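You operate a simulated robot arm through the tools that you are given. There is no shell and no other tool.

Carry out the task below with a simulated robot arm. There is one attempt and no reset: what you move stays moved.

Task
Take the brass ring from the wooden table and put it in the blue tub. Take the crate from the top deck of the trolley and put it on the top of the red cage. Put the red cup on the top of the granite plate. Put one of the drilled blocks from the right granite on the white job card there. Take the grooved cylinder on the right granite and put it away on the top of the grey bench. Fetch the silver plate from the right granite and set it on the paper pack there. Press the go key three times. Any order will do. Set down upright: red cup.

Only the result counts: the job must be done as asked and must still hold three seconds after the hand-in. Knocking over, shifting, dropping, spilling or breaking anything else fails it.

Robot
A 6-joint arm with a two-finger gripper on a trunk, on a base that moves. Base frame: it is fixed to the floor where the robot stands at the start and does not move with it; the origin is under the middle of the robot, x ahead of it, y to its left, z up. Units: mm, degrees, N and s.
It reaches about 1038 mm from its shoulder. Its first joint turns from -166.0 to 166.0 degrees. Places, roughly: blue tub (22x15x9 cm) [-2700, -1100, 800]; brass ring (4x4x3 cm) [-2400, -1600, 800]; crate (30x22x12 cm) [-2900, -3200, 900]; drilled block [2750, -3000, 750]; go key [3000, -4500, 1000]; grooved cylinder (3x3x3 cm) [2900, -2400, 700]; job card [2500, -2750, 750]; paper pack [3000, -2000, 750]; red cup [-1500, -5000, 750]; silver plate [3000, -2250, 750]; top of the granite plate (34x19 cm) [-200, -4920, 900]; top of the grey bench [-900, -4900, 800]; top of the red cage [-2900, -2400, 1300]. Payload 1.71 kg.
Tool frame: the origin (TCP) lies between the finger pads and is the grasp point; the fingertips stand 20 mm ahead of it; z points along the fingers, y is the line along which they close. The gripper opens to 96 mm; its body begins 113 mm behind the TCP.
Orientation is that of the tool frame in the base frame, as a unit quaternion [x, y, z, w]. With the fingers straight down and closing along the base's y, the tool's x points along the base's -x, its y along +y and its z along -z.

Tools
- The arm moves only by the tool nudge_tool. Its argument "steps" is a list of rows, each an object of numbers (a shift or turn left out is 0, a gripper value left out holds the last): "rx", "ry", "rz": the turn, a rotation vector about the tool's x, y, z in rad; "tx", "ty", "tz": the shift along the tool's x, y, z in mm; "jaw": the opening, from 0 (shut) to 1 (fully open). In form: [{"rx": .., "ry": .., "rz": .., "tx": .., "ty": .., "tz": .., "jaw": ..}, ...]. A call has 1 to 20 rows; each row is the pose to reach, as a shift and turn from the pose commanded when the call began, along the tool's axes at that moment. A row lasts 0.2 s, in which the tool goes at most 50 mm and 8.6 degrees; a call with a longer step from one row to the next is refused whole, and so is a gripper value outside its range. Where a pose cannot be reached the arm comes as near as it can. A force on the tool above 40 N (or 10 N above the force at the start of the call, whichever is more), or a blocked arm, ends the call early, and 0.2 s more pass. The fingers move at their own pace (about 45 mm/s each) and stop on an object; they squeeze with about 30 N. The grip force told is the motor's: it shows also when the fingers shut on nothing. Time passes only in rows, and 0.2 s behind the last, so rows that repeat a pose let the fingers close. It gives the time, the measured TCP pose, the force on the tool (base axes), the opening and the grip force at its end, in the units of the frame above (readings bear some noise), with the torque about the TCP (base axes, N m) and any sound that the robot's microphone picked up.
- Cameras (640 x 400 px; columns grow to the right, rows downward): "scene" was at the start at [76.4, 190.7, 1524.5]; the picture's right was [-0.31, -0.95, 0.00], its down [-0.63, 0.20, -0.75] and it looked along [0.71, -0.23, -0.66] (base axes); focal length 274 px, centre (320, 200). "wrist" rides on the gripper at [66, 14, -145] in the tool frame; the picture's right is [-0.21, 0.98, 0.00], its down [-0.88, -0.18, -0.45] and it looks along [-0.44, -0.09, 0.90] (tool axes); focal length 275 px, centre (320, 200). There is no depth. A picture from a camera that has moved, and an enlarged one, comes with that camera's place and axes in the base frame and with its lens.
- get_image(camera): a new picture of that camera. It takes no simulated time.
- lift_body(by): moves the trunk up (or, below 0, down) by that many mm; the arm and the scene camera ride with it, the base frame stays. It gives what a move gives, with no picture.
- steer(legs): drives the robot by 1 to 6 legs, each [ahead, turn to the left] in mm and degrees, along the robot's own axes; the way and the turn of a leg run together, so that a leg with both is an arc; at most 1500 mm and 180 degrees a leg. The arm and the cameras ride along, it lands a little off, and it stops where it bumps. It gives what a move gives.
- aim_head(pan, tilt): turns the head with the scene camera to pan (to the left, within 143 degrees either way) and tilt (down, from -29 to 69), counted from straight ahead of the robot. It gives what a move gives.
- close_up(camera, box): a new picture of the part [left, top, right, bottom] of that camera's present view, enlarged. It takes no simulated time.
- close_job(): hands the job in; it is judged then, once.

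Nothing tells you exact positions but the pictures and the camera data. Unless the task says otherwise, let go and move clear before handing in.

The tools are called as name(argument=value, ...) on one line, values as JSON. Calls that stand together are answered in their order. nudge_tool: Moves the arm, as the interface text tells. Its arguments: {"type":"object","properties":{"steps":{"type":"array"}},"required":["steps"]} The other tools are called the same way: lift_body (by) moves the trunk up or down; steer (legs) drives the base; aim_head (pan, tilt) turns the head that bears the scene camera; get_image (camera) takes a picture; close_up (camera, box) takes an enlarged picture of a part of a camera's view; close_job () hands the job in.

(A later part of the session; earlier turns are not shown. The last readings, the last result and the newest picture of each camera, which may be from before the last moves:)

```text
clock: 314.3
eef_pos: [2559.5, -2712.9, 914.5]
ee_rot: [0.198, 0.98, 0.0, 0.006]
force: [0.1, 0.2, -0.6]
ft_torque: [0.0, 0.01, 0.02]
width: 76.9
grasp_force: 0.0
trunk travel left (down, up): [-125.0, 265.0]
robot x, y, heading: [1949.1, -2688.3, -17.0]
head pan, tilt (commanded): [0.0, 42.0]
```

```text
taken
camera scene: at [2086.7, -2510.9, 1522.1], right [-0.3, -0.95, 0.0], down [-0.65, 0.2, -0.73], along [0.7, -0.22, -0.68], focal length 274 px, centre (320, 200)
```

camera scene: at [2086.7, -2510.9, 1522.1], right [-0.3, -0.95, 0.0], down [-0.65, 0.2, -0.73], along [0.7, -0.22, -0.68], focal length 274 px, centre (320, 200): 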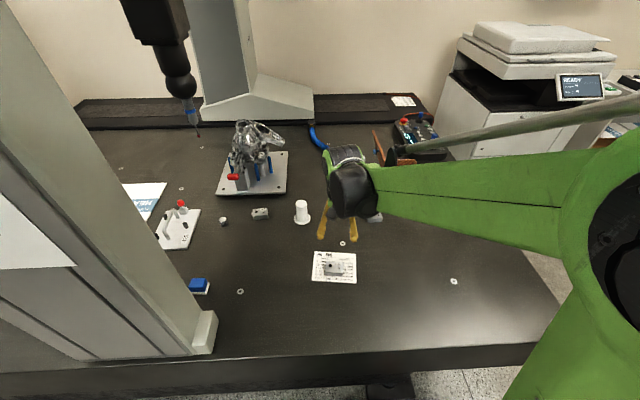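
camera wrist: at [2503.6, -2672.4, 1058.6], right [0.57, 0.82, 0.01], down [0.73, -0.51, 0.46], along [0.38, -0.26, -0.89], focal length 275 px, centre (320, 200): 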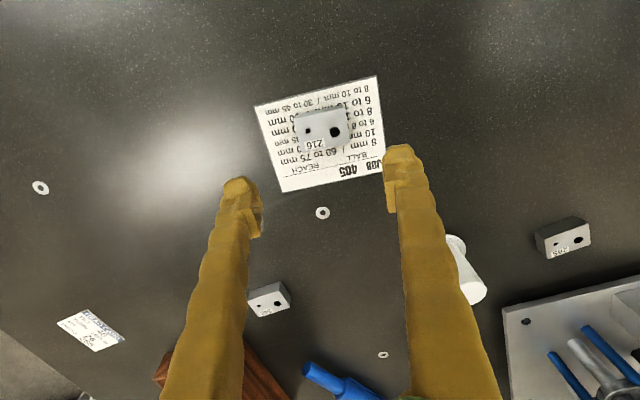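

Block 216 sits on the job card. Next is the silver plate, which is best reached from north of the bridge column. I'll fold the arm, drive along the granite's west side past the column and face in again.

nudge_tool(steps=[{"tz": -45, "rz": -0.02}, {"tx": 20, "ty": -26, "tz": -75, "rz": -0.05}, {"tx": 42, "ty": -55, "tz": -105, "rz": -0.08}, {"tx": 64, "ty": -84, "tz": -135, "rz": -0.1}, {"tx": 86, "ty": -113, "tz": -165, "rz": -0.1}, {"tx": 108, "ty": -142, "tz": -195, "rz": -0.1}, {"tx": 129, "ty": -170, "tz": -226, "rz": -0.1}])

steer(legs=[[-60, 0], [0, 92], [960, 0], [0, -90]])

aim_head(pan=0, tilt=40)

get_image(camera="scene")

close_up(camera="scene", box=[200, 100, 440, 300])

```text
clock: 315.9
eef_pos: [2373.7, -2815.3, 1137.0]
ee_rot: [0.15, 0.989, 0.0, 0.008]
force: [0.0, 0.0, 0.3]
ft_torque: [-0.04, -0.04, -0.04]
width: 76.9
grasp_force: 0.0
trunk travel left (down, up): [-125.0, 265.0]
robot x, y, heading: [1950.6, -2693.0, -17.2]
head pan, tilt (commanded): [0.0, 42.0]
```

```text
clock: 335.5
eef_pos: [2540.6, -1805.4, 1137.2]
ee_rot: [0.11, 0.994, 0.001, 0.007]
force: [-0.3, -0.6, 0.0]
ft_torque: [0.01, -0.01, 0.03]
width: 77.1
grasp_force: 0.1
trunk travel left (down, up): [-125.0, 265.0]
robot x, y, heading: [2109.4, -1713.5, -12.8]
head pan, tilt (commanded): [0.0, 42.0]
```

```text
clock: 336.1
eef_pos: [2516.0, -1800.2, 1146.8]
ee_rot: [0.109, 0.994, -0.002, 0.018]
force: [0.2, -0.3, 0.8]
ft_torque: [0.0, -0.03, 0.03]
width: 76.9
grasp_force: 0.0
trunk travel left (down, up): [-125.0, 265.0]
robot x, y, heading: [2105.8, -1712.4, -12.6]
head pan, tilt (commanded): [0.0, 40.0]
```

```text
taken
camera scene: at [2182.6, -1512.6, 1526.8], right [-0.22, -0.98, 0.0], down [-0.62, 0.14, -0.78], along [0.76, -0.17, -0.63], focal length 274 px, centre (320, 200)
```

scene: 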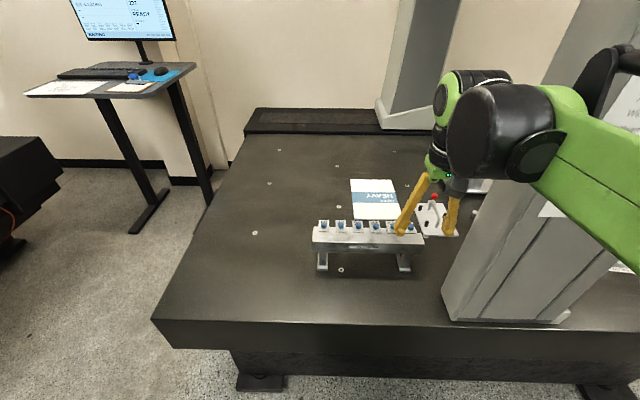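

```text
2.00 times, centred on (320, 200) of scene
camera zoom: at [2182.6, -1512.6, 1526.8], right [-0.22, -0.98, 0.0], down [-0.62, 0.14, -0.78], along [0.76, -0.17, -0.63], focal length 549 px, centre (320, 200)
```

zoom: 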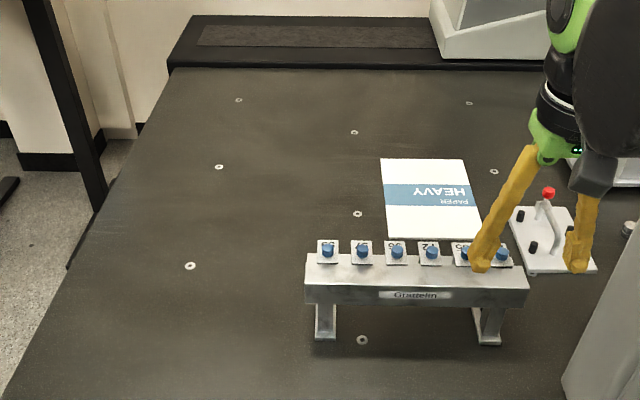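

I'm north of the column now. The paper pack (HEAVY) lies behind a gauge-block rack; the silver plate (≈210x140 mm, with a handle) is to its right around (2931,-2201). I'll edge 120 mm closer to the granite.

steer(legs=[[0, -2.3], [120, 0]])

aim_head(pan=0, tilt=60)

get_image(camera="scene")

aim_head(pan=-15, tilt=38)

get_image(camera="scene")

```text
clock: 338.0
eef_pos: [2630.6, -1848.5, 1144.7]
ee_rot: [0.129, 0.992, -0.001, 0.016]
force: [0.2, -0.7, 0.5]
ft_torque: [0.0, 0.0, 0.01]
width: 77.1
grasp_force: 0.0
trunk travel left (down, up): [-125.0, 265.0]
robot x, y, heading: [2219.4, -1740.8, -14.8]
head pan, tilt (commanded): [0.0, 40.0]
```

```text
clock: 338.8
eef_pos: [2631.3, -1846.2, 1144.7]
ee_rot: [0.129, 0.992, -0.001, 0.016]
force: [0.5, -0.4, -0.3]
ft_torque: [0.03, 0.04, -0.02]
width: 76.8
grasp_force: 0.0
trunk travel left (down, up): [-125.0, 265.0]
robot x, y, heading: [2220.0, -1738.3, -14.9]
head pan, tilt (commanded): [0.0, 60.0]
```

```text
taken
camera scene: at [2304.9, -1546.1, 1499.5], right [-0.26, -0.97, 0.0], down [-0.84, 0.22, -0.5], along [0.49, -0.13, -0.86], focal length 274 px, centre (320, 200)
```

scene: 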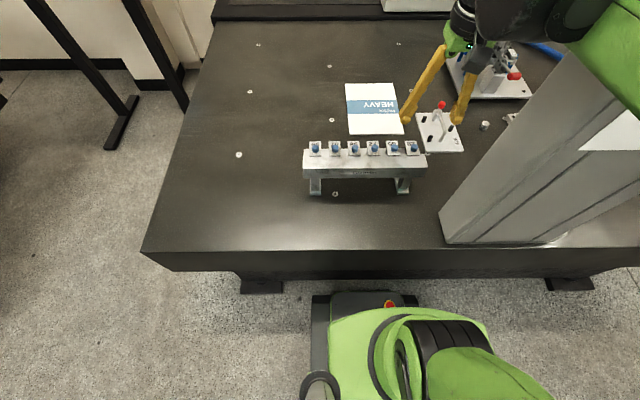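

```text
clock: 339.7
eef_pos: [2632.3, -1848.8, 1144.7]
ee_rot: [0.128, 0.992, -0.002, 0.015]
force: [0.8, -0.1, 0.4]
ft_torque: [0.01, -0.01, 0.0]
width: 76.8
grasp_force: 0.2
trunk travel left (down, up): [-125.0, 265.0]
robot x, y, heading: [2221.5, -1742.5, -14.9]
head pan, tilt (commanded): [-15.0, 38.0]
```

```text
taken
camera scene: at [2319.9, -1573.1, 1529.0], right [-0.5, -0.87, 0.0], down [-0.53, 0.31, -0.79], along [0.68, -0.39, -0.62], focal length 274 px, centre (320, 200)
```

scene: 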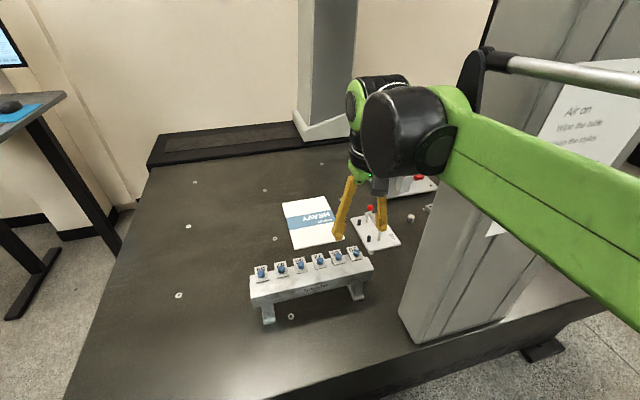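

The bridge column is a wide slab from v≈-1280 to -1595 (room axes), so the arm must stay clear of its north end. I'll shift the robot ~200 mm further north, where I can reach the plate with the hand leaned away from the column.

steer(legs=[[-90, 0], [0, 90], [205, 0], [0, -90], [85, 0]])

aim_head(pan=-25, tilt=38)

get_image(camera="scene")

get_image(camera="wrist")

```text
clock: 355.1
eef_pos: [2686.4, -1633.4, 1141.1]
ee_rot: [0.117, 0.993, -0.001, 0.012]
force: [1.5, -1.1, -0.1]
ft_torque: [0.03, 0.07, 0.02]
width: 76.8
grasp_force: 0.0
trunk travel left (down, up): [-125.0, 265.0]
robot x, y, heading: [2266.5, -1533.5, -13.3]
head pan, tilt (commanded): [-15.0, 38.0]
```

```text
clock: 355.9
eef_pos: [2699.1, -1636.3, 1136.7]
ee_rot: [0.116, 0.993, 0.0, 0.008]
force: [0.0, 0.0, -0.5]
ft_torque: [-0.01, -0.03, 0.0]
width: 76.8
grasp_force: 0.2
trunk travel left (down, up): [-125.0, 265.0]
robot x, y, heading: [2264.7, -1538.0, -12.8]
head pan, tilt (commanded): [-25.0, 38.0]
```

```text
taken
camera scene: at [2342.1, -1374.0, 1529.4], right [-0.62, -0.79, 0.0], down [-0.48, 0.38, -0.79], along [0.62, -0.49, -0.61], focal length 274 px, centre (320, 200)
```

scene: 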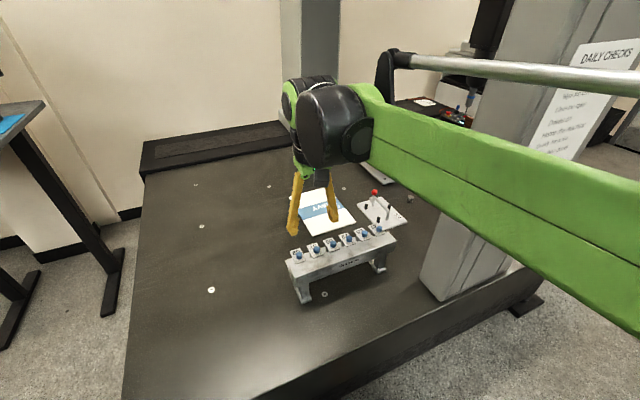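

```text
taken
camera wrist: at [2635.6, -1606.1, 1281.8], right [0.43, 0.9, 0.0], down [0.8, -0.38, 0.46], along [0.42, -0.19, -0.89], focal length 275 px, centre (320, 200)
```

wrist: 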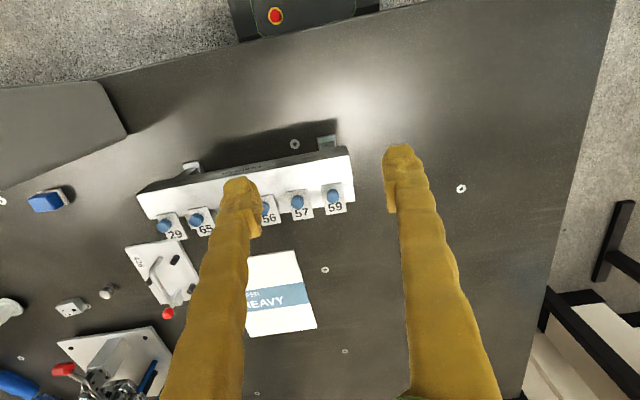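

Good overview from the wrist camera. Let me enlarge the silver plate and its handle.

close_up(camera="wrist", box=[60, 200, 340, 375])

close_up(camera="scene", box=[280, 160, 440, 280])

```text
2.29 times, centred on (200, 288) of wrist
camera zoom: at [2635.6, -1606.1, 1281.8], right [0.43, 0.9, 0.0], down [0.8, -0.38, 0.46], along [0.42, -0.19, -0.89], focal length 629 px, centre (594, 0)
```

zoom: 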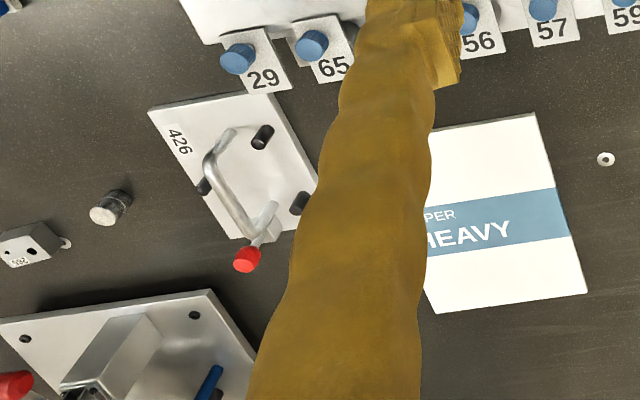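

```text
3.33 times, centred on (360, 220) of scene
camera zoom: at [2342.1, -1374.0, 1529.4], right [-0.62, -0.79, 0.0], down [-0.48, 0.38, -0.79], along [0.62, -0.49, -0.61], focal length 915 px, centre (187, 133)
```

zoom: 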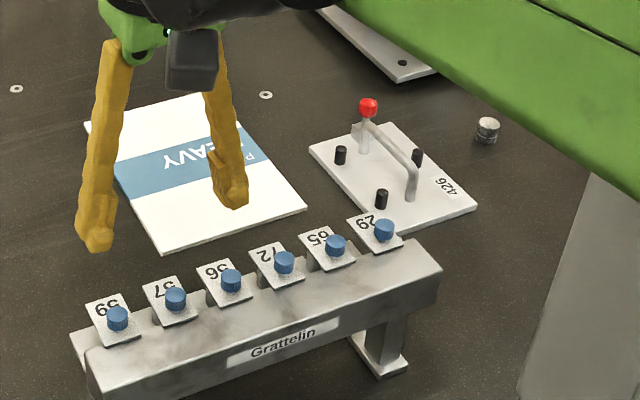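

The plate "426" has an arched bar handle along its length, bar centre ≈(2931,-2190), top about z≈760, with three short black pegs around it. I'll lean the hand ~35° away from the column (about the bar's axis) and move in from high up.

nudge_tool(steps=[{"tx": -32, "ty": -30, "tz": 13, "jaw": 0.5}, {"tx": -64, "ty": -60, "tz": 26, "jaw": 0.5}, {"tx": -97, "ty": -90, "tz": 39, "rx": 0.08, "ry": 0.005, "jaw": 0.5}, {"tx": -130, "ty": -120, "tz": 52, "rx": 0.16, "ry": 0.01, "jaw": 0.5}, {"tx": -163, "ty": -150, "tz": 65, "rx": 0.24, "ry": 0.015, "jaw": 0.5}, {"tx": -196, "ty": -180, "tz": 78, "rx": 0.32, "ry": 0.016, "jaw": 0.5}, {"tx": -228, "ty": -210, "tz": 91, "rx": 0.4, "ry": 0.016, "jaw": 0.5}, {"tx": -260, "ty": -240, "tz": 104, "rx": 0.48, "ry": 0.016, "jaw": 0.5}, {"tx": -292, "ty": -270, "tz": 117, "rx": 0.55, "ry": 0.016, "jaw": 0.5}, {"tx": -324, "ty": -300, "tz": 130, "rx": 0.61, "ry": 0.016, "jaw": 0.5}, {"tx": -355, "ty": -329, "tz": 142, "rx": 0.61, "ry": 0.016, "jaw": 0.5}])

get_image(camera="wrist")

get_image(camera="scene")

```text
clock: 358.3
eef_pos: [2967.6, -2034.6, 1002.0]
ee_rot: [0.114, 0.947, -0.298, -0.035]
force: [-0.5, 0.2, -0.4]
ft_torque: [-0.02, -0.03, 0.03]
width: 48.1
grasp_force: 0.0
trunk travel left (down, up): [-125.0, 265.0]
robot x, y, heading: [2264.2, -1540.4, -13.0]
head pan, tilt (commanded): [-25.0, 38.0]
```

```text
taken
camera wrist: at [2925.8, -1926.9, 1112.4], right [0.39, 0.73, -0.56], down [0.88, -0.11, 0.47], along [0.29, -0.67, -0.68], focal length 275 px, centre (320, 200)
```

wrist: 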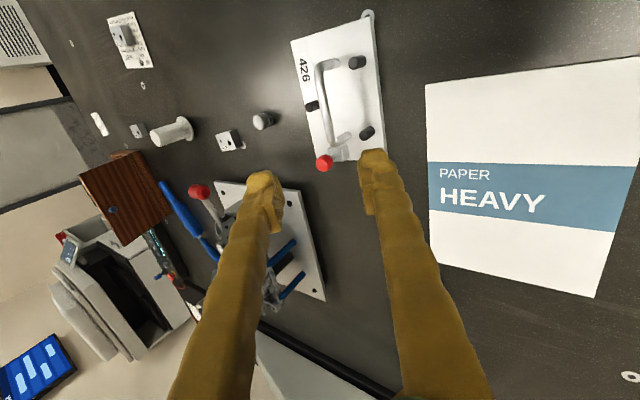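

```text
taken
camera scene: at [2374.8, -1381.0, 1528.1], right [-0.62, -0.79, 0.01], down [-0.5, 0.38, -0.78], along [0.61, -0.48, -0.63], focal length 274 px, centre (320, 200)
```

scene: 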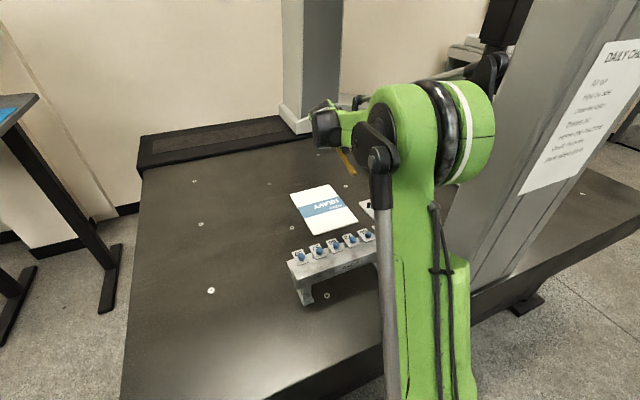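

The bar centre refines to about (2930,-2187,757). To keep more distance between elbow and column I'll increase the lean to ~50° and go to a pre-grasp 100 mm from the bar.

nudge_tool(steps=[{"ty": 7, "tz": 38, "rx": 0.06, "jaw": 0.4}, {"ty": 15, "tz": 77, "rx": 0.12, "jaw": 0.33}, {"ty": 23, "tz": 116, "rx": 0.18, "jaw": 0.33}, {"ty": 31, "tz": 155, "rx": 0.24, "jaw": 0.33}, {"ty": 38, "tz": 194, "rx": 0.26, "jaw": 0.33}])

get_image(camera="wrist")

get_image(camera="scene")

```text
clock: 359.5
eef_pos: [2949.2, -2113.9, 820.1]
ee_rot: [0.108, 0.901, -0.418, -0.049]
force: [-0.8, 0.1, -1.1]
ft_torque: [-0.03, -0.02, 0.01]
width: 31.5
grasp_force: 0.0
trunk travel left (down, up): [-125.0, 265.0]
robot x, y, heading: [2267.1, -1540.0, -12.9]
head pan, tilt (commanded): [-25.0, 38.0]
```

```text
taken
camera wrist: at [2913.2, -1982.2, 904.6], right [0.35, 0.56, -0.75], down [0.9, 0.01, 0.43], along [0.25, -0.83, -0.51], focal length 275 px, centre (320, 200)
```

wrist: 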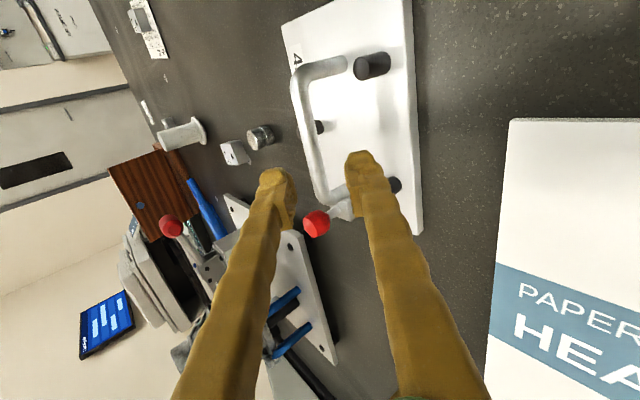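

```text
taken
camera scene: at [2375.2, -1381.4, 1528.1], right [-0.62, -0.79, 0.01], down [-0.5, 0.38, -0.78], along [0.61, -0.48, -0.63], focal length 274 px, centre (320, 200)
```

scene: 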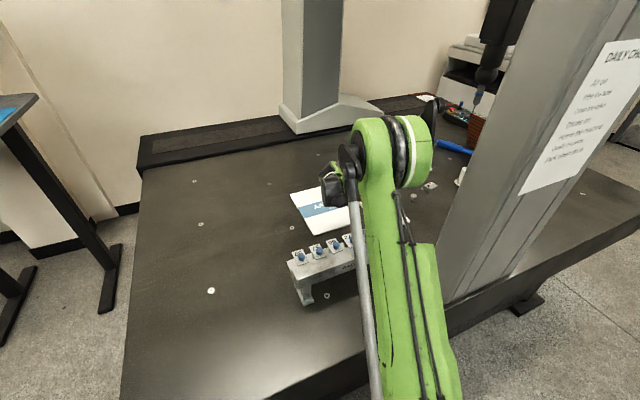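

The bar seems a bit higher than first thought (~z 775). I'll creep 35 mm along the tool axis with a small sideways correction and recheck.

nudge_tool(steps=[{"tx": 4, "ty": -4, "tz": 12, "jaw": 0.4}, {"tx": 8, "ty": -7, "tz": 24, "jaw": 0.4}, {"tx": 8, "ty": -7, "tz": 35, "jaw": 0.4}])

get_image(camera="wrist")

close_up(camera="wrist", box=[220, 40, 440, 260])

```text
clock: 360.3
eef_pos: [2933.2, -2143.5, 804.0]
ee_rot: [0.108, 0.9, -0.418, -0.05]
force: [0.0, 0.0, 1.0]
ft_torque: [-0.02, 0.0, 0.02]
width: 38.5
grasp_force: 0.0
trunk travel left (down, up): [-125.0, 265.0]
robot x, y, heading: [2265.3, -1535.2, -13.3]
head pan, tilt (commanded): [-25.0, 38.0]
```

```text
taken
camera wrist: at [2898.7, -2010.7, 887.7], right [0.35, 0.57, -0.75], down [0.9, 0.01, 0.43], along [0.25, -0.82, -0.51], focal length 275 px, centre (320, 200)
```

wrist: 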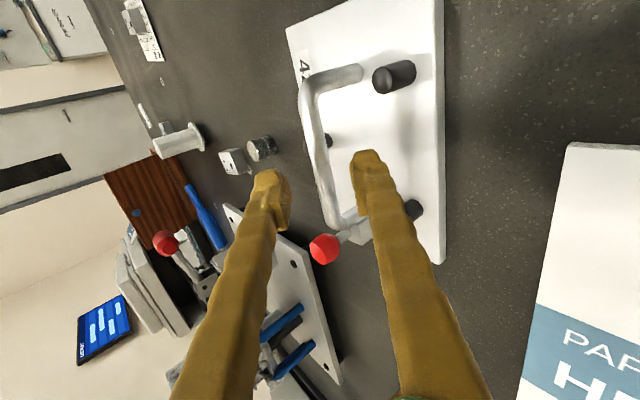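

```text
1.82 times, centred on (330, 150) of wrist
camera zoom: at [2898.7, -2010.7, 887.7], right [0.35, 0.57, -0.75], down [0.9, 0.01, 0.43], along [0.25, -0.82, -0.51], focal length 500 px, centre (302, 291)
```

zoom: 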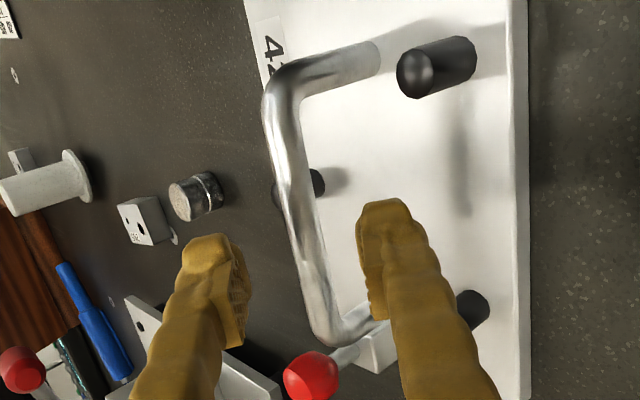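

The bar is now between the fingertips, still ~33–40 mm ahead of the TCP, and higher than thought (z≈780), so there is plenty of clearance. Advancing 30 mm and closing on it.

nudge_tool(steps=[{"ty": 1, "tz": 12, "jaw": 0.42}, {"ty": 2, "tz": 24, "jaw": 0.42}, {"ty": 2, "tz": 31, "jaw": 0.42}])

close_up(camera="wrist", box=[220, 40, 440, 260])

```text
clock: 361.1
eef_pos: [2929.6, -2165.5, 783.0]
ee_rot: [0.108, 0.901, -0.418, -0.049]
force: [-1.1, 0.8, -0.4]
ft_torque: [0.0, 0.03, 0.01]
width: 40.2
grasp_force: 0.1
trunk travel left (down, up): [-125.0, 265.0]
robot x, y, heading: [2264.7, -1535.4, -13.0]
head pan, tilt (commanded): [-25.0, 38.0]
```

```text
1.82 times, centred on (330, 150) of wrist
camera zoom: at [2893.3, -2033.1, 866.5], right [0.35, 0.57, -0.75], down [0.9, 0.01, 0.43], along [0.25, -0.82, -0.51], focal length 500 px, centre (302, 291)
```

zoom: 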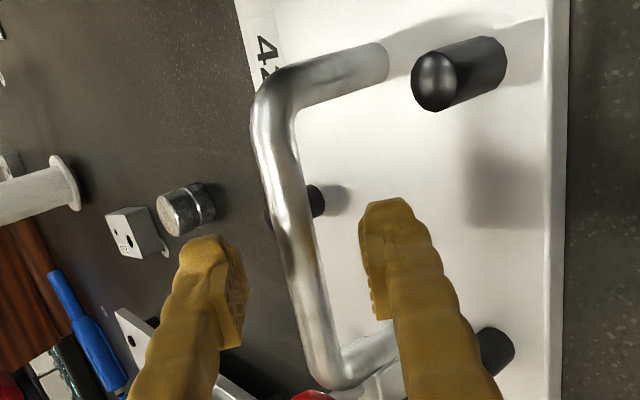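

The bar lies right at the grasp point between the pads. Closing.

nudge_tool(steps=[{"jaw": 0.3}, {"jaw": 0.2}, {"jaw": 0.1}, {"jaw": 0}, {"jaw": 0}, {"jaw": 0}])

close_up(camera="wrist", box=[220, 40, 440, 260])

```text
clock: 362.5
eef_pos: [2931.1, -2165.2, 783.5]
ee_rot: [0.108, 0.901, -0.417, -0.049]
force: [1.1, -5.6, 2.7]
ft_torque: [-0.04, 0.29, 0.21]
width: 11.4
grasp_force: 30.1
trunk travel left (down, up): [-125.0, 265.0]
robot x, y, heading: [2264.0, -1534.3, -13.3]
head pan, tilt (commanded): [-25.0, 38.0]
```

```text
1.82 times, centred on (330, 150) of wrist
camera zoom: at [2893.3, -2033.2, 866.8], right [0.35, 0.57, -0.75], down [0.9, 0.01, 0.43], along [0.25, -0.82, -0.51], focal length 500 px, centre (302, 291)
```

zoom: 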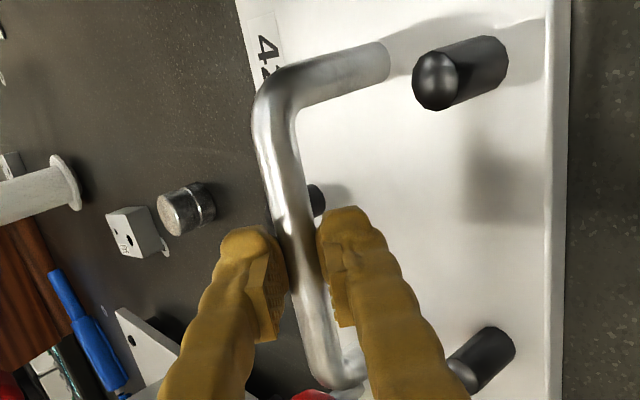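

Gripped on the bar (11 mm). Lifting vertically 30 mm to test weight and balance.

nudge_tool(steps=[{"ty": -4, "tz": -3}, {"ty": -11, "tz": -9}, {"ty": -23, "tz": -19.5}, {"ty": -31, "tz": -26}, {"ty": -31, "tz": -26}])

get_image(camera="wrist")

get_image(camera="scene")

```text
clock: 363.7
eef_pos: [2928.4, -2164.5, 823.0]
ee_rot: [0.108, 0.901, -0.418, -0.049]
force: [-0.3, 0.0, 0.3]
ft_torque: [-0.02, 0.01, 0.01]
width: 0.0
grasp_force: 29.7
trunk travel left (down, up): [-125.0, 265.0]
robot x, y, heading: [2266.9, -1531.8, -13.1]
head pan, tilt (commanded): [-25.0, 38.0]
```

```text
taken
camera wrist: at [2892.4, -2032.4, 906.6], right [0.35, 0.57, -0.75], down [0.9, 0.01, 0.43], along [0.25, -0.82, -0.51], focal length 275 px, centre (320, 200)
```

wrist: 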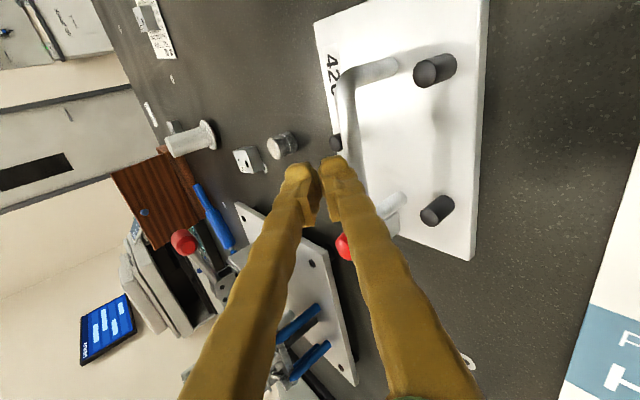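

```text
taken
camera scene: at [2375.4, -1381.8, 1528.2], right [-0.62, -0.79, 0.01], down [-0.5, 0.38, -0.78], along [0.61, -0.48, -0.63], focal length 274 px, centre (320, 200)
```

scene: 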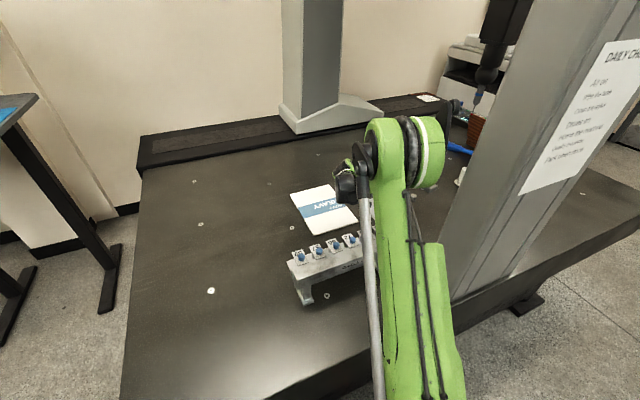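

The bar slipped out: with the hand leaned that far, the weight pulls it out of the fingers. The plate stayed put. I'll withdraw, move the robot a little further north so I can reach with the hand nearly vertical, and grip again.

nudge_tool(steps=[{"tx": -3, "ty": -10, "tz": -43}, {"tx": -5, "ty": -20, "tz": -86}, {"tx": -8, "ty": -30, "tz": -130}, {"tx": -10, "ty": -40, "tz": -173}, {"tx": -12.5, "ty": -49.6, "tz": -215.8}, {"tx": 20, "ty": -40, "tz": -247, "rx": -0.08}, {"tx": 53, "ty": -30, "tz": -278, "rx": -0.16}, {"tx": 85, "ty": -21, "tz": -308, "rx": -0.24}, {"tx": 118, "ty": -11, "tz": -339, "rx": -0.32}, {"tx": 151, "ty": -1, "tz": -370, "rx": -0.4}, {"tx": 183, "ty": 8, "tz": -401, "rx": -0.48}, {"tx": 216, "ty": 18, "tz": -432, "rx": -0.56}, {"tx": 249, "ty": 28, "tz": -463, "rx": -0.64}, {"tx": 281, "ty": 37, "tz": -493, "rx": -0.72}, {"tx": 314, "ty": 47, "tz": -524, "rx": -0.8}, {"tx": 347, "ty": 56, "tz": -555, "rx": -0.87}])

get_image(camera="scene")

close_up(camera="wrist", box=[60, 200, 340, 375])

```text
clock: 367.1
eef_pos: [2698.1, -1636.1, 1136.7]
ee_rot: [0.119, 0.993, 0.0, 0.003]
force: [0.0, 0.0, 0.0]
ft_torque: [0.0, -0.07, 0.0]
width: 0.2
grasp_force: 29.1
trunk travel left (down, up): [-125.0, 265.0]
robot x, y, heading: [2271.4, -1532.3, -13.3]
head pan, tilt (commanded): [-25.0, 38.0]
```

```text
taken
camera scene: at [2373.1, -1381.4, 1528.3], right [-0.62, -0.79, 0.01], down [-0.49, 0.38, -0.78], along [0.61, -0.48, -0.63], focal length 274 px, centre (320, 200)
```

scene: 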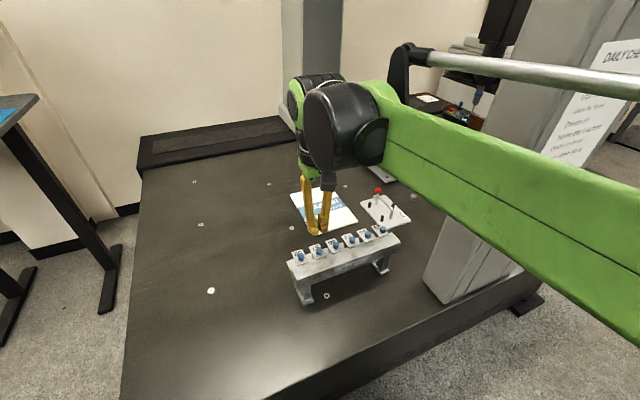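

```text
2.29 times, centred on (200, 288) of wrist
camera zoom: at [2637.4, -1606.4, 1282.4], right [0.43, 0.9, 0.0], down [0.81, -0.39, 0.45], along [0.4, -0.19, -0.89], focal length 629 px, centre (594, 0)
```

zoom: 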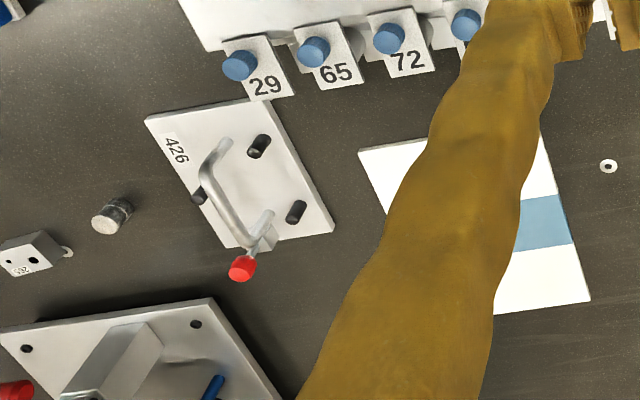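

The plate hasn't moved noticeably. Re-estimating, the bar was only at the very fingertips, which explains the slip. I'll shift the robot about 110 mm north so a nearly vertical, deeper grip clears the column.

steer(legs=[[-90, 0], [0, 90], [110, 0], [0, -91], [85, 0]])

aim_head(pan=-25, tilt=38)

get_image(camera="scene")

close_up(camera="scene", box=[280, 140, 460, 260])

get_image(camera="wrist")

```text
clock: 382.0
eef_pos: [2714.2, -1554.9, 1137.7]
ee_rot: [0.142, 0.99, 0.001, 0.003]
force: [0.7, -0.7, -0.9]
ft_torque: [0.09, 0.15, -0.03]
width: 0.0
grasp_force: 29.6
trunk travel left (down, up): [-125.0, 265.0]
robot x, y, heading: [2285.6, -1434.4, -16.1]
head pan, tilt (commanded): [-25.0, 38.0]
```

```text
clock: 382.6
eef_pos: [2705.8, -1552.3, 1139.8]
ee_rot: [0.143, 0.99, 0.0, 0.004]
force: [-2.4, 0.7, -1.0]
ft_torque: [-0.07, -0.31, 0.01]
width: 0.0
grasp_force: 29.5
trunk travel left (down, up): [-125.0, 265.0]
robot x, y, heading: [2285.9, -1431.0, -15.8]
head pan, tilt (commanded): [-25.0, 38.0]
```

```text
taken
camera scene: at [2353.1, -1270.0, 1530.0], right [-0.65, -0.76, -0.01], down [-0.45, 0.4, -0.8], along [0.61, -0.52, -0.6], focal length 274 px, centre (320, 200)
```

scene: 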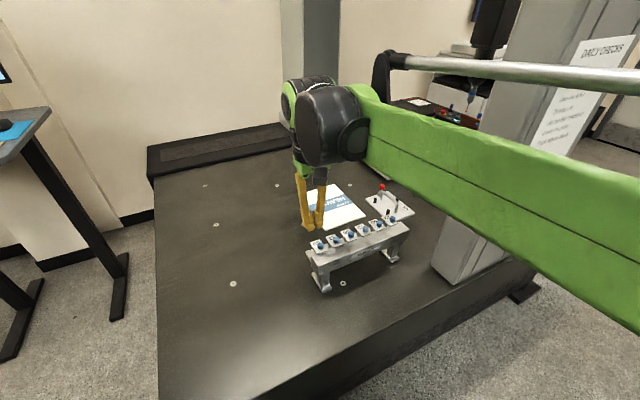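

```text
3.33 times, centred on (370, 200) of scene
camera zoom: at [2353.1, -1270.0, 1530.0], right [-0.65, -0.76, -0.01], down [-0.45, 0.4, -0.8], along [0.61, -0.52, -0.6], focal length 915 px, centre (153, 200)
```

zoom: 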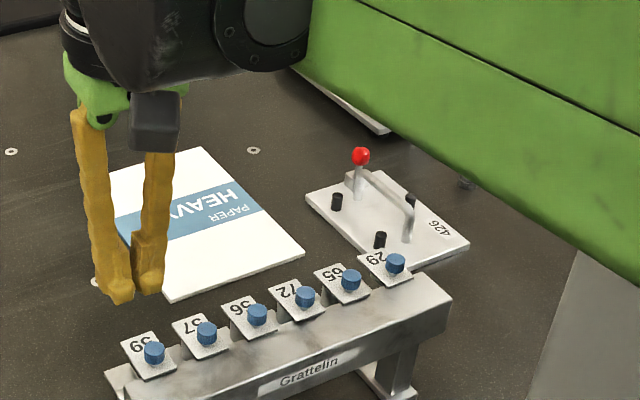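

```text
taken
camera wrist: at [2646.4, -1519.4, 1285.2], right [0.47, 0.88, 0.0], down [0.78, -0.42, 0.45], along [0.4, -0.21, -0.89], focal length 275 px, centre (320, 200)
```

wrist: 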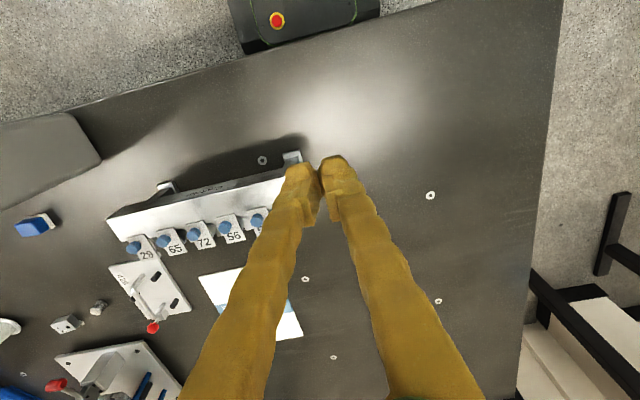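

Robot is at the new spot. Combining views, the bar centre is ≈(2925,-2187,770). I'll approach with only a 15° lean, again via a high waypoint.

nudge_tool(steps=[{"tx": -32, "ty": -33, "tz": 8, "jaw": 0.45}, {"tx": -64, "ty": -65, "tz": 17, "jaw": 0.45}, {"tx": -96, "ty": -98, "tz": 25, "rx": 0.03, "jaw": 0.45}, {"tx": -128, "ty": -130, "tz": 34, "rx": 0.06, "jaw": 0.45}, {"tx": -160, "ty": -163, "tz": 43, "rx": 0.1, "rz": -0.01, "jaw": 0.45}, {"tx": -192, "ty": -196, "tz": 51, "rx": 0.14, "rz": -0.02, "jaw": 0.45}, {"tx": -225, "ty": -228, "tz": 60, "rx": 0.18, "rz": -0.03, "jaw": 0.45}, {"tx": -257, "ty": -261, "tz": 68, "rx": 0.22, "rz": -0.04, "jaw": 0.45}, {"tx": -289, "ty": -293, "tz": 77, "rx": 0.26, "rz": -0.04, "jaw": 0.45}, {"tx": -321, "ty": -326, "tz": 85, "rx": 0.26, "rz": -0.04, "jaw": 0.45}, {"tx": -353, "ty": -359, "tz": 94, "rx": 0.26, "rz": -0.04, "jaw": 0.45}, {"tx": -385, "ty": -391, "tz": 103, "rx": 0.26, "rz": -0.04, "jaw": 0.45}])

get_image(camera="wrist")

get_image(camera="scene")

```text
clock: 385.2
eef_pos: [2985.7, -2040.7, 1025.8]
ee_rot: [0.121, 0.984, -0.127, -0.021]
force: [0.0, -0.1, -0.5]
ft_torque: [-0.06, -0.06, 0.04]
width: 43.4
grasp_force: 0.0
trunk travel left (down, up): [-125.0, 265.0]
robot x, y, heading: [2288.9, -1430.6, -15.6]
head pan, tilt (commanded): [-25.0, 38.0]
```

```text
taken
camera wrist: at [2935.9, -1975.0, 1163.9], right [0.43, 0.87, -0.25], down [0.84, -0.28, 0.47], along [0.34, -0.41, -0.85], focal length 275 px, centre (320, 200)
```

wrist: 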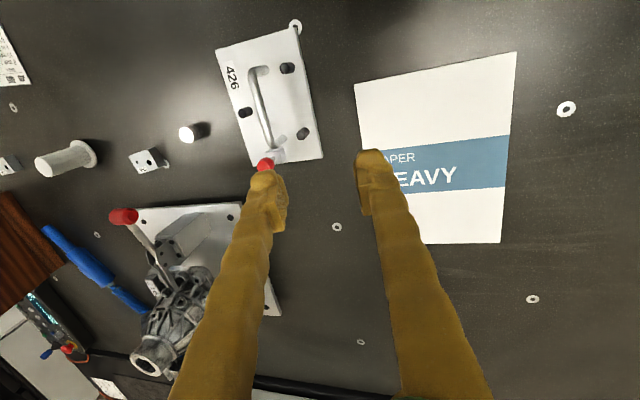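

```text
taken
camera scene: at [2405.0, -1284.0, 1528.1], right [-0.65, -0.76, 0.01], down [-0.48, 0.4, -0.78], along [0.59, -0.51, -0.63], focal length 274 px, centre (320, 200)
```

scene: 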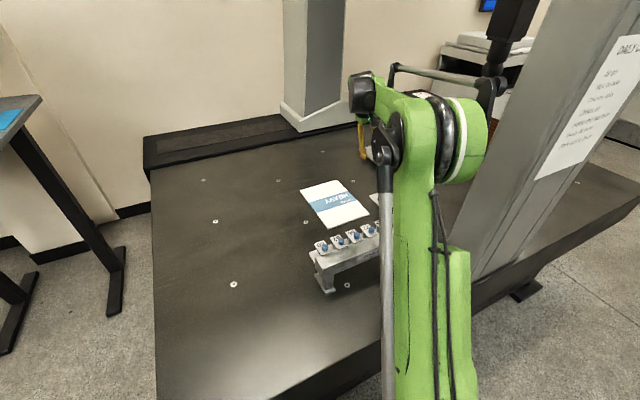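

The wrist view confirms the bar at (2925,-2187,770). Moving to a pre-grasp ~100 mm short along the tool axis.

nudge_tool(steps=[{"tx": 4, "ty": -18, "tz": 38}, {"tx": 8, "ty": -36, "tz": 77}, {"tx": 12, "ty": -54, "tz": 116}, {"tx": 16, "ty": -72, "tz": 155}, {"tx": 20, "ty": -86, "tz": 195}])

get_image(camera="wrist")

get_image(camera="scene")

```text
clock: 386.4
eef_pos: [2931.7, -2161.8, 861.1]
ee_rot: [0.122, 0.984, -0.127, -0.021]
force: [0.2, 0.2, 0.2]
ft_torque: [-0.04, 0.0, -0.02]
width: 43.4
grasp_force: 0.0
trunk travel left (down, up): [-125.0, 265.0]
robot x, y, heading: [2290.6, -1431.2, -16.1]
head pan, tilt (commanded): [-25.0, 38.0]
```

```text
taken
camera wrist: at [2881.8, -2097.0, 998.8], right [0.43, 0.87, -0.25], down [0.84, -0.28, 0.47], along [0.33, -0.41, -0.85], focal length 275 px, centre (320, 200)
```

wrist: 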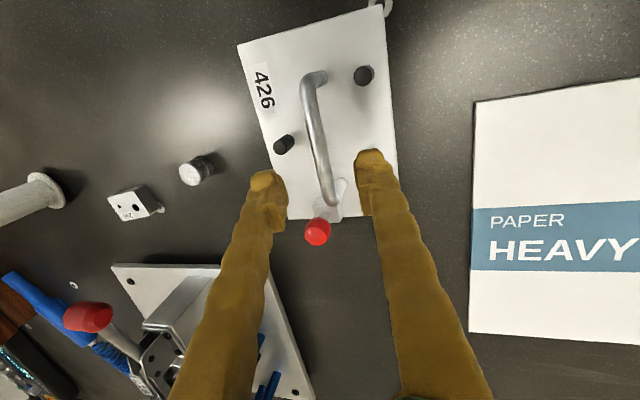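

```text
taken
camera scene: at [2405.5, -1284.0, 1528.1], right [-0.65, -0.76, 0.01], down [-0.48, 0.4, -0.78], along [0.59, -0.51, -0.63], focal length 274 px, centre (320, 200)
```

scene: 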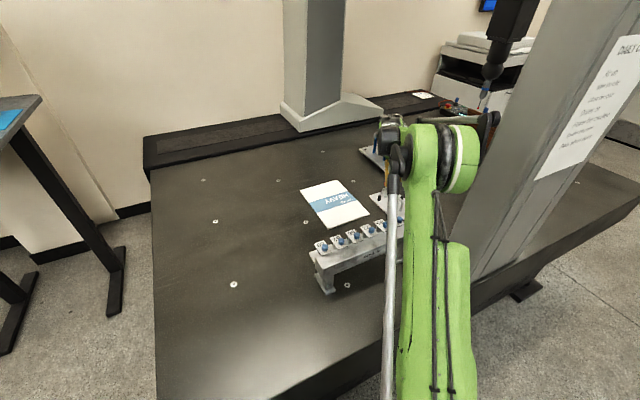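

Well aligned with the bar. Advancing 100 mm so the bar sits deep between the pads, then closing.

nudge_tool(steps=[{"ty": 1, "tz": 30}, {"ty": 1, "tz": 60}, {"ty": 1, "tz": 80}])

get_image(camera="wrist")

```text
clock: 387.2
eef_pos: [2925.9, -2184.6, 783.3]
ee_rot: [0.12, 0.984, -0.128, -0.022]
force: [-0.5, 1.0, 0.8]
ft_torque: [-0.02, -0.03, 0.02]
width: 43.3
grasp_force: 0.0
trunk travel left (down, up): [-125.0, 265.0]
robot x, y, heading: [2289.8, -1434.9, -15.7]
head pan, tilt (commanded): [-25.0, 38.0]
```

```text
taken
camera wrist: at [2876.9, -2119.1, 921.2], right [0.43, 0.87, -0.25], down [0.84, -0.28, 0.47], along [0.33, -0.41, -0.85], focal length 275 px, centre (320, 200)
```

wrist: 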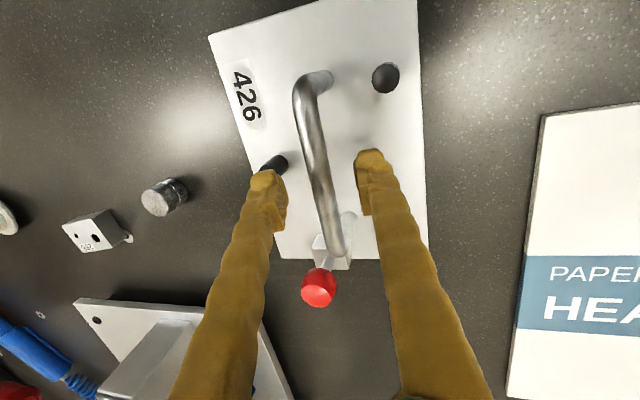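

nudge_tool(steps=[{"tz": 10}, {"tz": 17}, {"tz": 17, "jaw": 0.3}, {"tz": 17, "jaw": 0.2}, {"tz": 17, "jaw": 0.1}, {"tz": 17, "jaw": 0}, {"tz": 17, "jaw": 0}, {"tz": 17, "jaw": 0}])

get_image(camera="wrist")

```text
clock: 389.0
eef_pos: [2925.9, -2187.7, 767.2]
ee_rot: [0.122, 0.984, -0.127, -0.022]
force: [0.3, 3.0, 0.0]
ft_torque: [-0.06, -0.03, 0.02]
width: 8.2
grasp_force: 30.5
trunk travel left (down, up): [-125.0, 265.0]
robot x, y, heading: [2283.4, -1435.5, -15.5]
head pan, tilt (commanded): [-25.0, 38.0]
```

```text
taken
camera wrist: at [2875.7, -2122.2, 904.8], right [0.43, 0.87, -0.25], down [0.84, -0.28, 0.47], along [0.33, -0.41, -0.85], focal length 275 px, centre (320, 200)
```

wrist: 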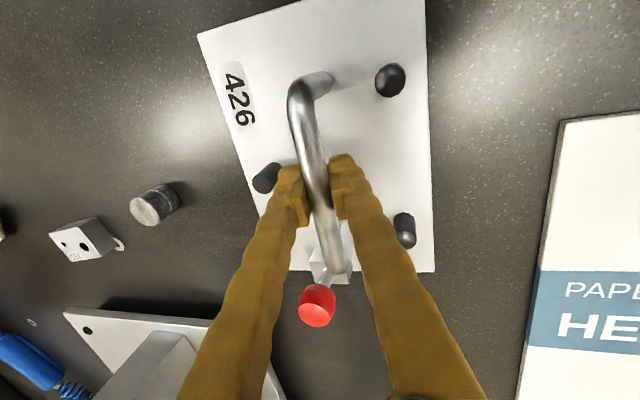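

Now the bar is captured above the pad centre, with the tips closing beneath it. Test lift of 30 mm.

nudge_tool(steps=[{"ty": -1.3, "tz": -5}, {"ty": -3.8, "tz": -14.5}, {"ty": -7.7, "tz": -29}, {"ty": -7.7, "tz": -29}])

get_image(camera="wrist")

get_image(camera="scene")

```text
clock: 390.0
eef_pos: [2925.6, -2187.8, 795.7]
ee_rot: [0.122, 0.984, -0.127, -0.022]
force: [0.4, 0.4, -9.5]
ft_torque: [0.08, 0.04, 0.02]
width: 8.3
grasp_force: 30.1
trunk travel left (down, up): [-125.0, 265.0]
robot x, y, heading: [2290.8, -1430.6, -15.6]
head pan, tilt (commanded): [-25.0, 38.0]
```

```text
taken
camera wrist: at [2875.9, -2121.6, 934.3], right [0.43, 0.87, -0.25], down [0.84, -0.28, 0.47], along [0.33, -0.41, -0.85], focal length 275 px, centre (320, 200)
```

wrist: 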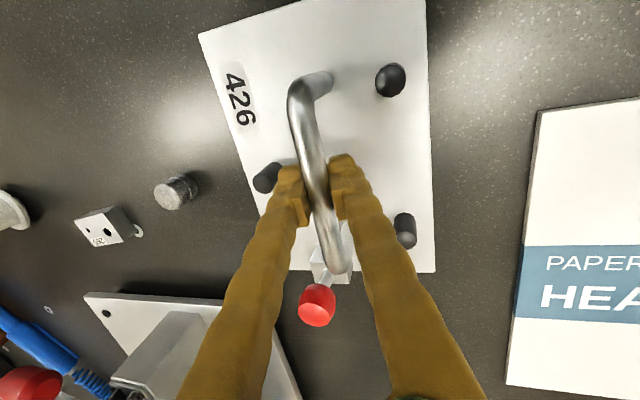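

```text
taken
camera scene: at [2406.0, -1285.2, 1528.2], right [-0.65, -0.76, 0.01], down [-0.48, 0.4, -0.78], along [0.59, -0.51, -0.63], focal length 274 px, centre (320, 200)
```

scene: 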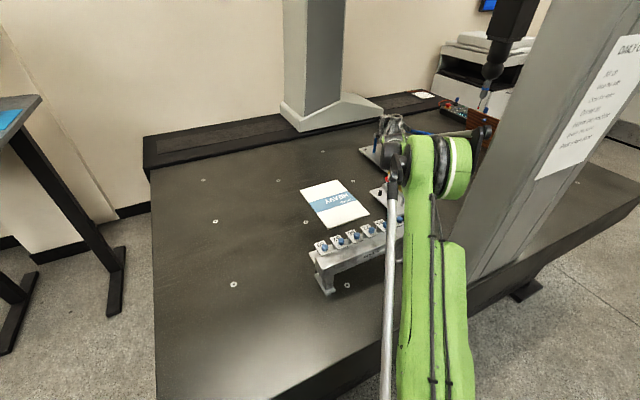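

The plate is lifted cleanly (~1 kg, level). I'll raise it another 60 mm and carry it over the paper pack, whose centre is ≈(3125,-1986).

nudge_tool(steps=[{"ty": -5, "tz": -19}, {"ty": -10, "tz": -39}, {"ty": -15, "tz": -58}, {"tx": -7, "ty": 0, "tz": -62}, {"tx": -20, "ty": 27, "tz": -70}, {"tx": -35, "ty": 58, "tz": -78}, {"tx": -51, "ty": 91, "tz": -87}, {"tx": -67, "ty": 124, "tz": -96}, {"tx": -83, "ty": 157, "tz": -105}, {"tx": -98, "ty": 189, "tz": -113}, {"tx": -110, "ty": 214, "tz": -120}, {"tx": -116, "ty": 228, "tz": -123.6}, {"tx": -116, "ty": 228, "tz": -123.6}])

get_image(camera="wrist")

get_image(camera="scene")

```text
clock: 392.8
eef_pos: [3100.4, -1971.5, 855.5]
ee_rot: [0.122, 0.984, -0.127, -0.022]
force: [0.7, 0.0, -9.0]
ft_torque: [0.05, 0.04, 0.01]
width: 8.4
grasp_force: 30.3
trunk travel left (down, up): [-125.0, 265.0]
robot x, y, heading: [2287.2, -1429.9, -15.6]
head pan, tilt (commanded): [-25.0, 38.0]
```

```text
taken
camera wrist: at [3050.7, -1905.8, 993.3], right [0.43, 0.87, -0.25], down [0.84, -0.28, 0.47], along [0.33, -0.41, -0.85], focal length 275 px, centre (320, 200)
```

wrist: 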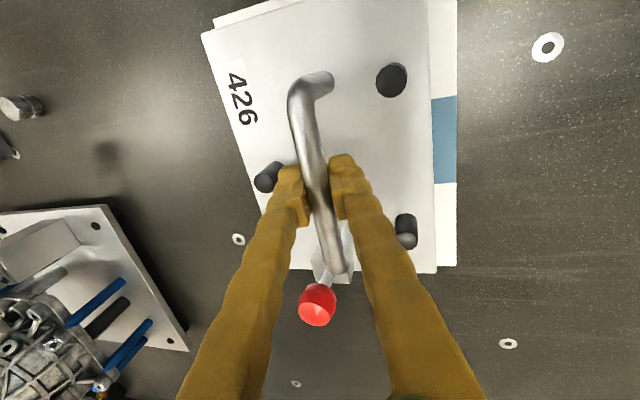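

```text
taken
camera scene: at [2406.5, -1285.1, 1528.1], right [-0.65, -0.76, 0.01], down [-0.48, 0.4, -0.78], along [0.59, -0.51, -0.63], focal length 274 px, centre (320, 200)
```

scene: 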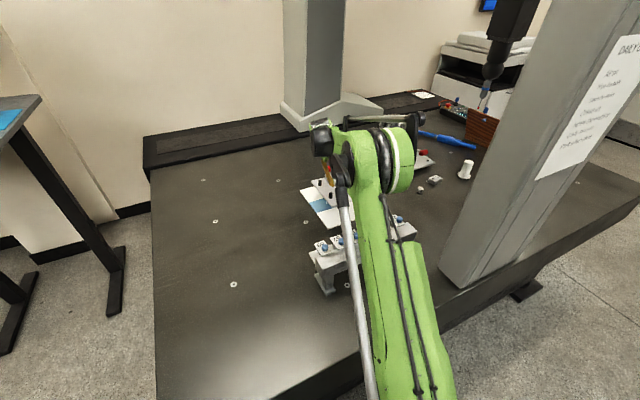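

The plate is centred over the pack with margins of at least 25 mm. Lowering it gently.

nudge_tool(steps=[{"ty": 3.8, "tz": 14.5}, {"ty": 7.7, "tz": 29}, {"ty": 11.5, "tz": 43.5}, {"ty": 14, "tz": 53}])

nudge_tool(steps=[{"ty": 1, "tz": 4}, {"ty": 2, "tz": 8}])

get_image(camera="wrist")

```text
clock: 393.8
eef_pos: [3098.9, -1971.9, 800.2]
ee_rot: [0.122, 0.984, -0.127, -0.022]
force: [1.1, -0.7, -9.0]
ft_torque: [0.05, 0.07, -0.02]
width: 8.2
grasp_force: 29.8
trunk travel left (down, up): [-125.0, 265.0]
robot x, y, heading: [2287.6, -1433.0, -15.6]
head pan, tilt (commanded): [-25.0, 38.0]
```

```text
clock: 394.4
eef_pos: [3097.5, -1972.8, 793.3]
ee_rot: [0.122, 0.984, -0.127, -0.023]
force: [-0.3, 0.3, -8.7]
ft_torque: [0.05, 0.04, -0.02]
width: 8.2
grasp_force: 29.9
trunk travel left (down, up): [-125.0, 265.0]
robot x, y, heading: [2288.7, -1434.8, -15.7]
head pan, tilt (commanded): [-25.0, 38.0]
```

```text
taken
camera wrist: at [3048.8, -1907.3, 930.3], right [0.43, 0.87, -0.25], down [0.84, -0.28, 0.47], along [0.33, -0.41, -0.85], focal length 275 px, centre (320, 200)
```

wrist: 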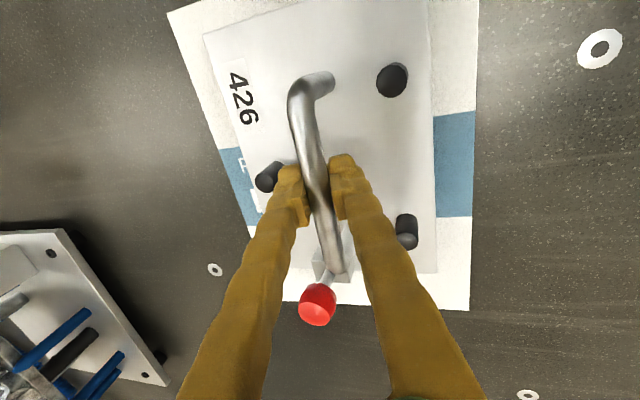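

nudge_tool(steps=[{"ty": 1, "tz": 4}, {"ty": 2, "tz": 8}])

nudge_tool(steps=[{"ty": 0.6, "tz": 2}, {"ty": 1.2, "tz": 4}])

```text
clock: 395.0
eef_pos: [3098.3, -1972.4, 783.5]
ee_rot: [0.121, 0.984, -0.127, -0.022]
force: [0.4, -0.6, -9.4]
ft_torque: [0.06, 0.07, 0.0]
width: 8.4
grasp_force: 30.4
trunk travel left (down, up): [-125.0, 265.0]
robot x, y, heading: [2289.7, -1436.8, -15.6]
head pan, tilt (commanded): [-25.0, 38.0]
```

```text
clock: 395.6
eef_pos: [3098.3, -1972.3, 780.7]
ee_rot: [0.122, 0.984, -0.128, -0.022]
force: [-0.1, -0.1, -10.1]
ft_torque: [0.08, 0.03, 0.06]
width: 8.2
grasp_force: 29.9
trunk travel left (down, up): [-125.0, 265.0]
robot x, y, heading: [2287.6, -1432.2, -15.5]
head pan, tilt (commanded): [-25.0, 38.0]
```

nudge_tool(steps=[{"ty": 0.6, "tz": 2}, {"ty": 1.2, "tz": 4}])

nudge_tool(steps=[{"ty": 0.4, "tz": 1.5}, {"ty": 0.8, "tz": 3}])

```text
clock: 396.2
eef_pos: [3097.5, -1971.7, 776.2]
ee_rot: [0.122, 0.984, -0.128, -0.022]
force: [0.0, 0.3, -5.9]
ft_torque: [-0.14, 0.01, 0.06]
width: 8.4
grasp_force: 30.2
trunk travel left (down, up): [-125.0, 265.0]
robot x, y, heading: [2288.7, -1434.1, -15.8]
head pan, tilt (commanded): [-25.0, 38.0]
```

```text
clock: 396.8
eef_pos: [3098.1, -1970.5, 775.0]
ee_rot: [0.121, 0.984, -0.128, -0.021]
force: [11.3, -7.0, 23.0]
ft_torque: [0.12, 0.37, -0.03]
width: 8.3
grasp_force: 29.7
trunk travel left (down, up): [-125.0, 265.0]
robot x, y, heading: [2290.1, -1431.1, -15.7]
head pan, tilt (commanded): [-25.0, 38.0]
```

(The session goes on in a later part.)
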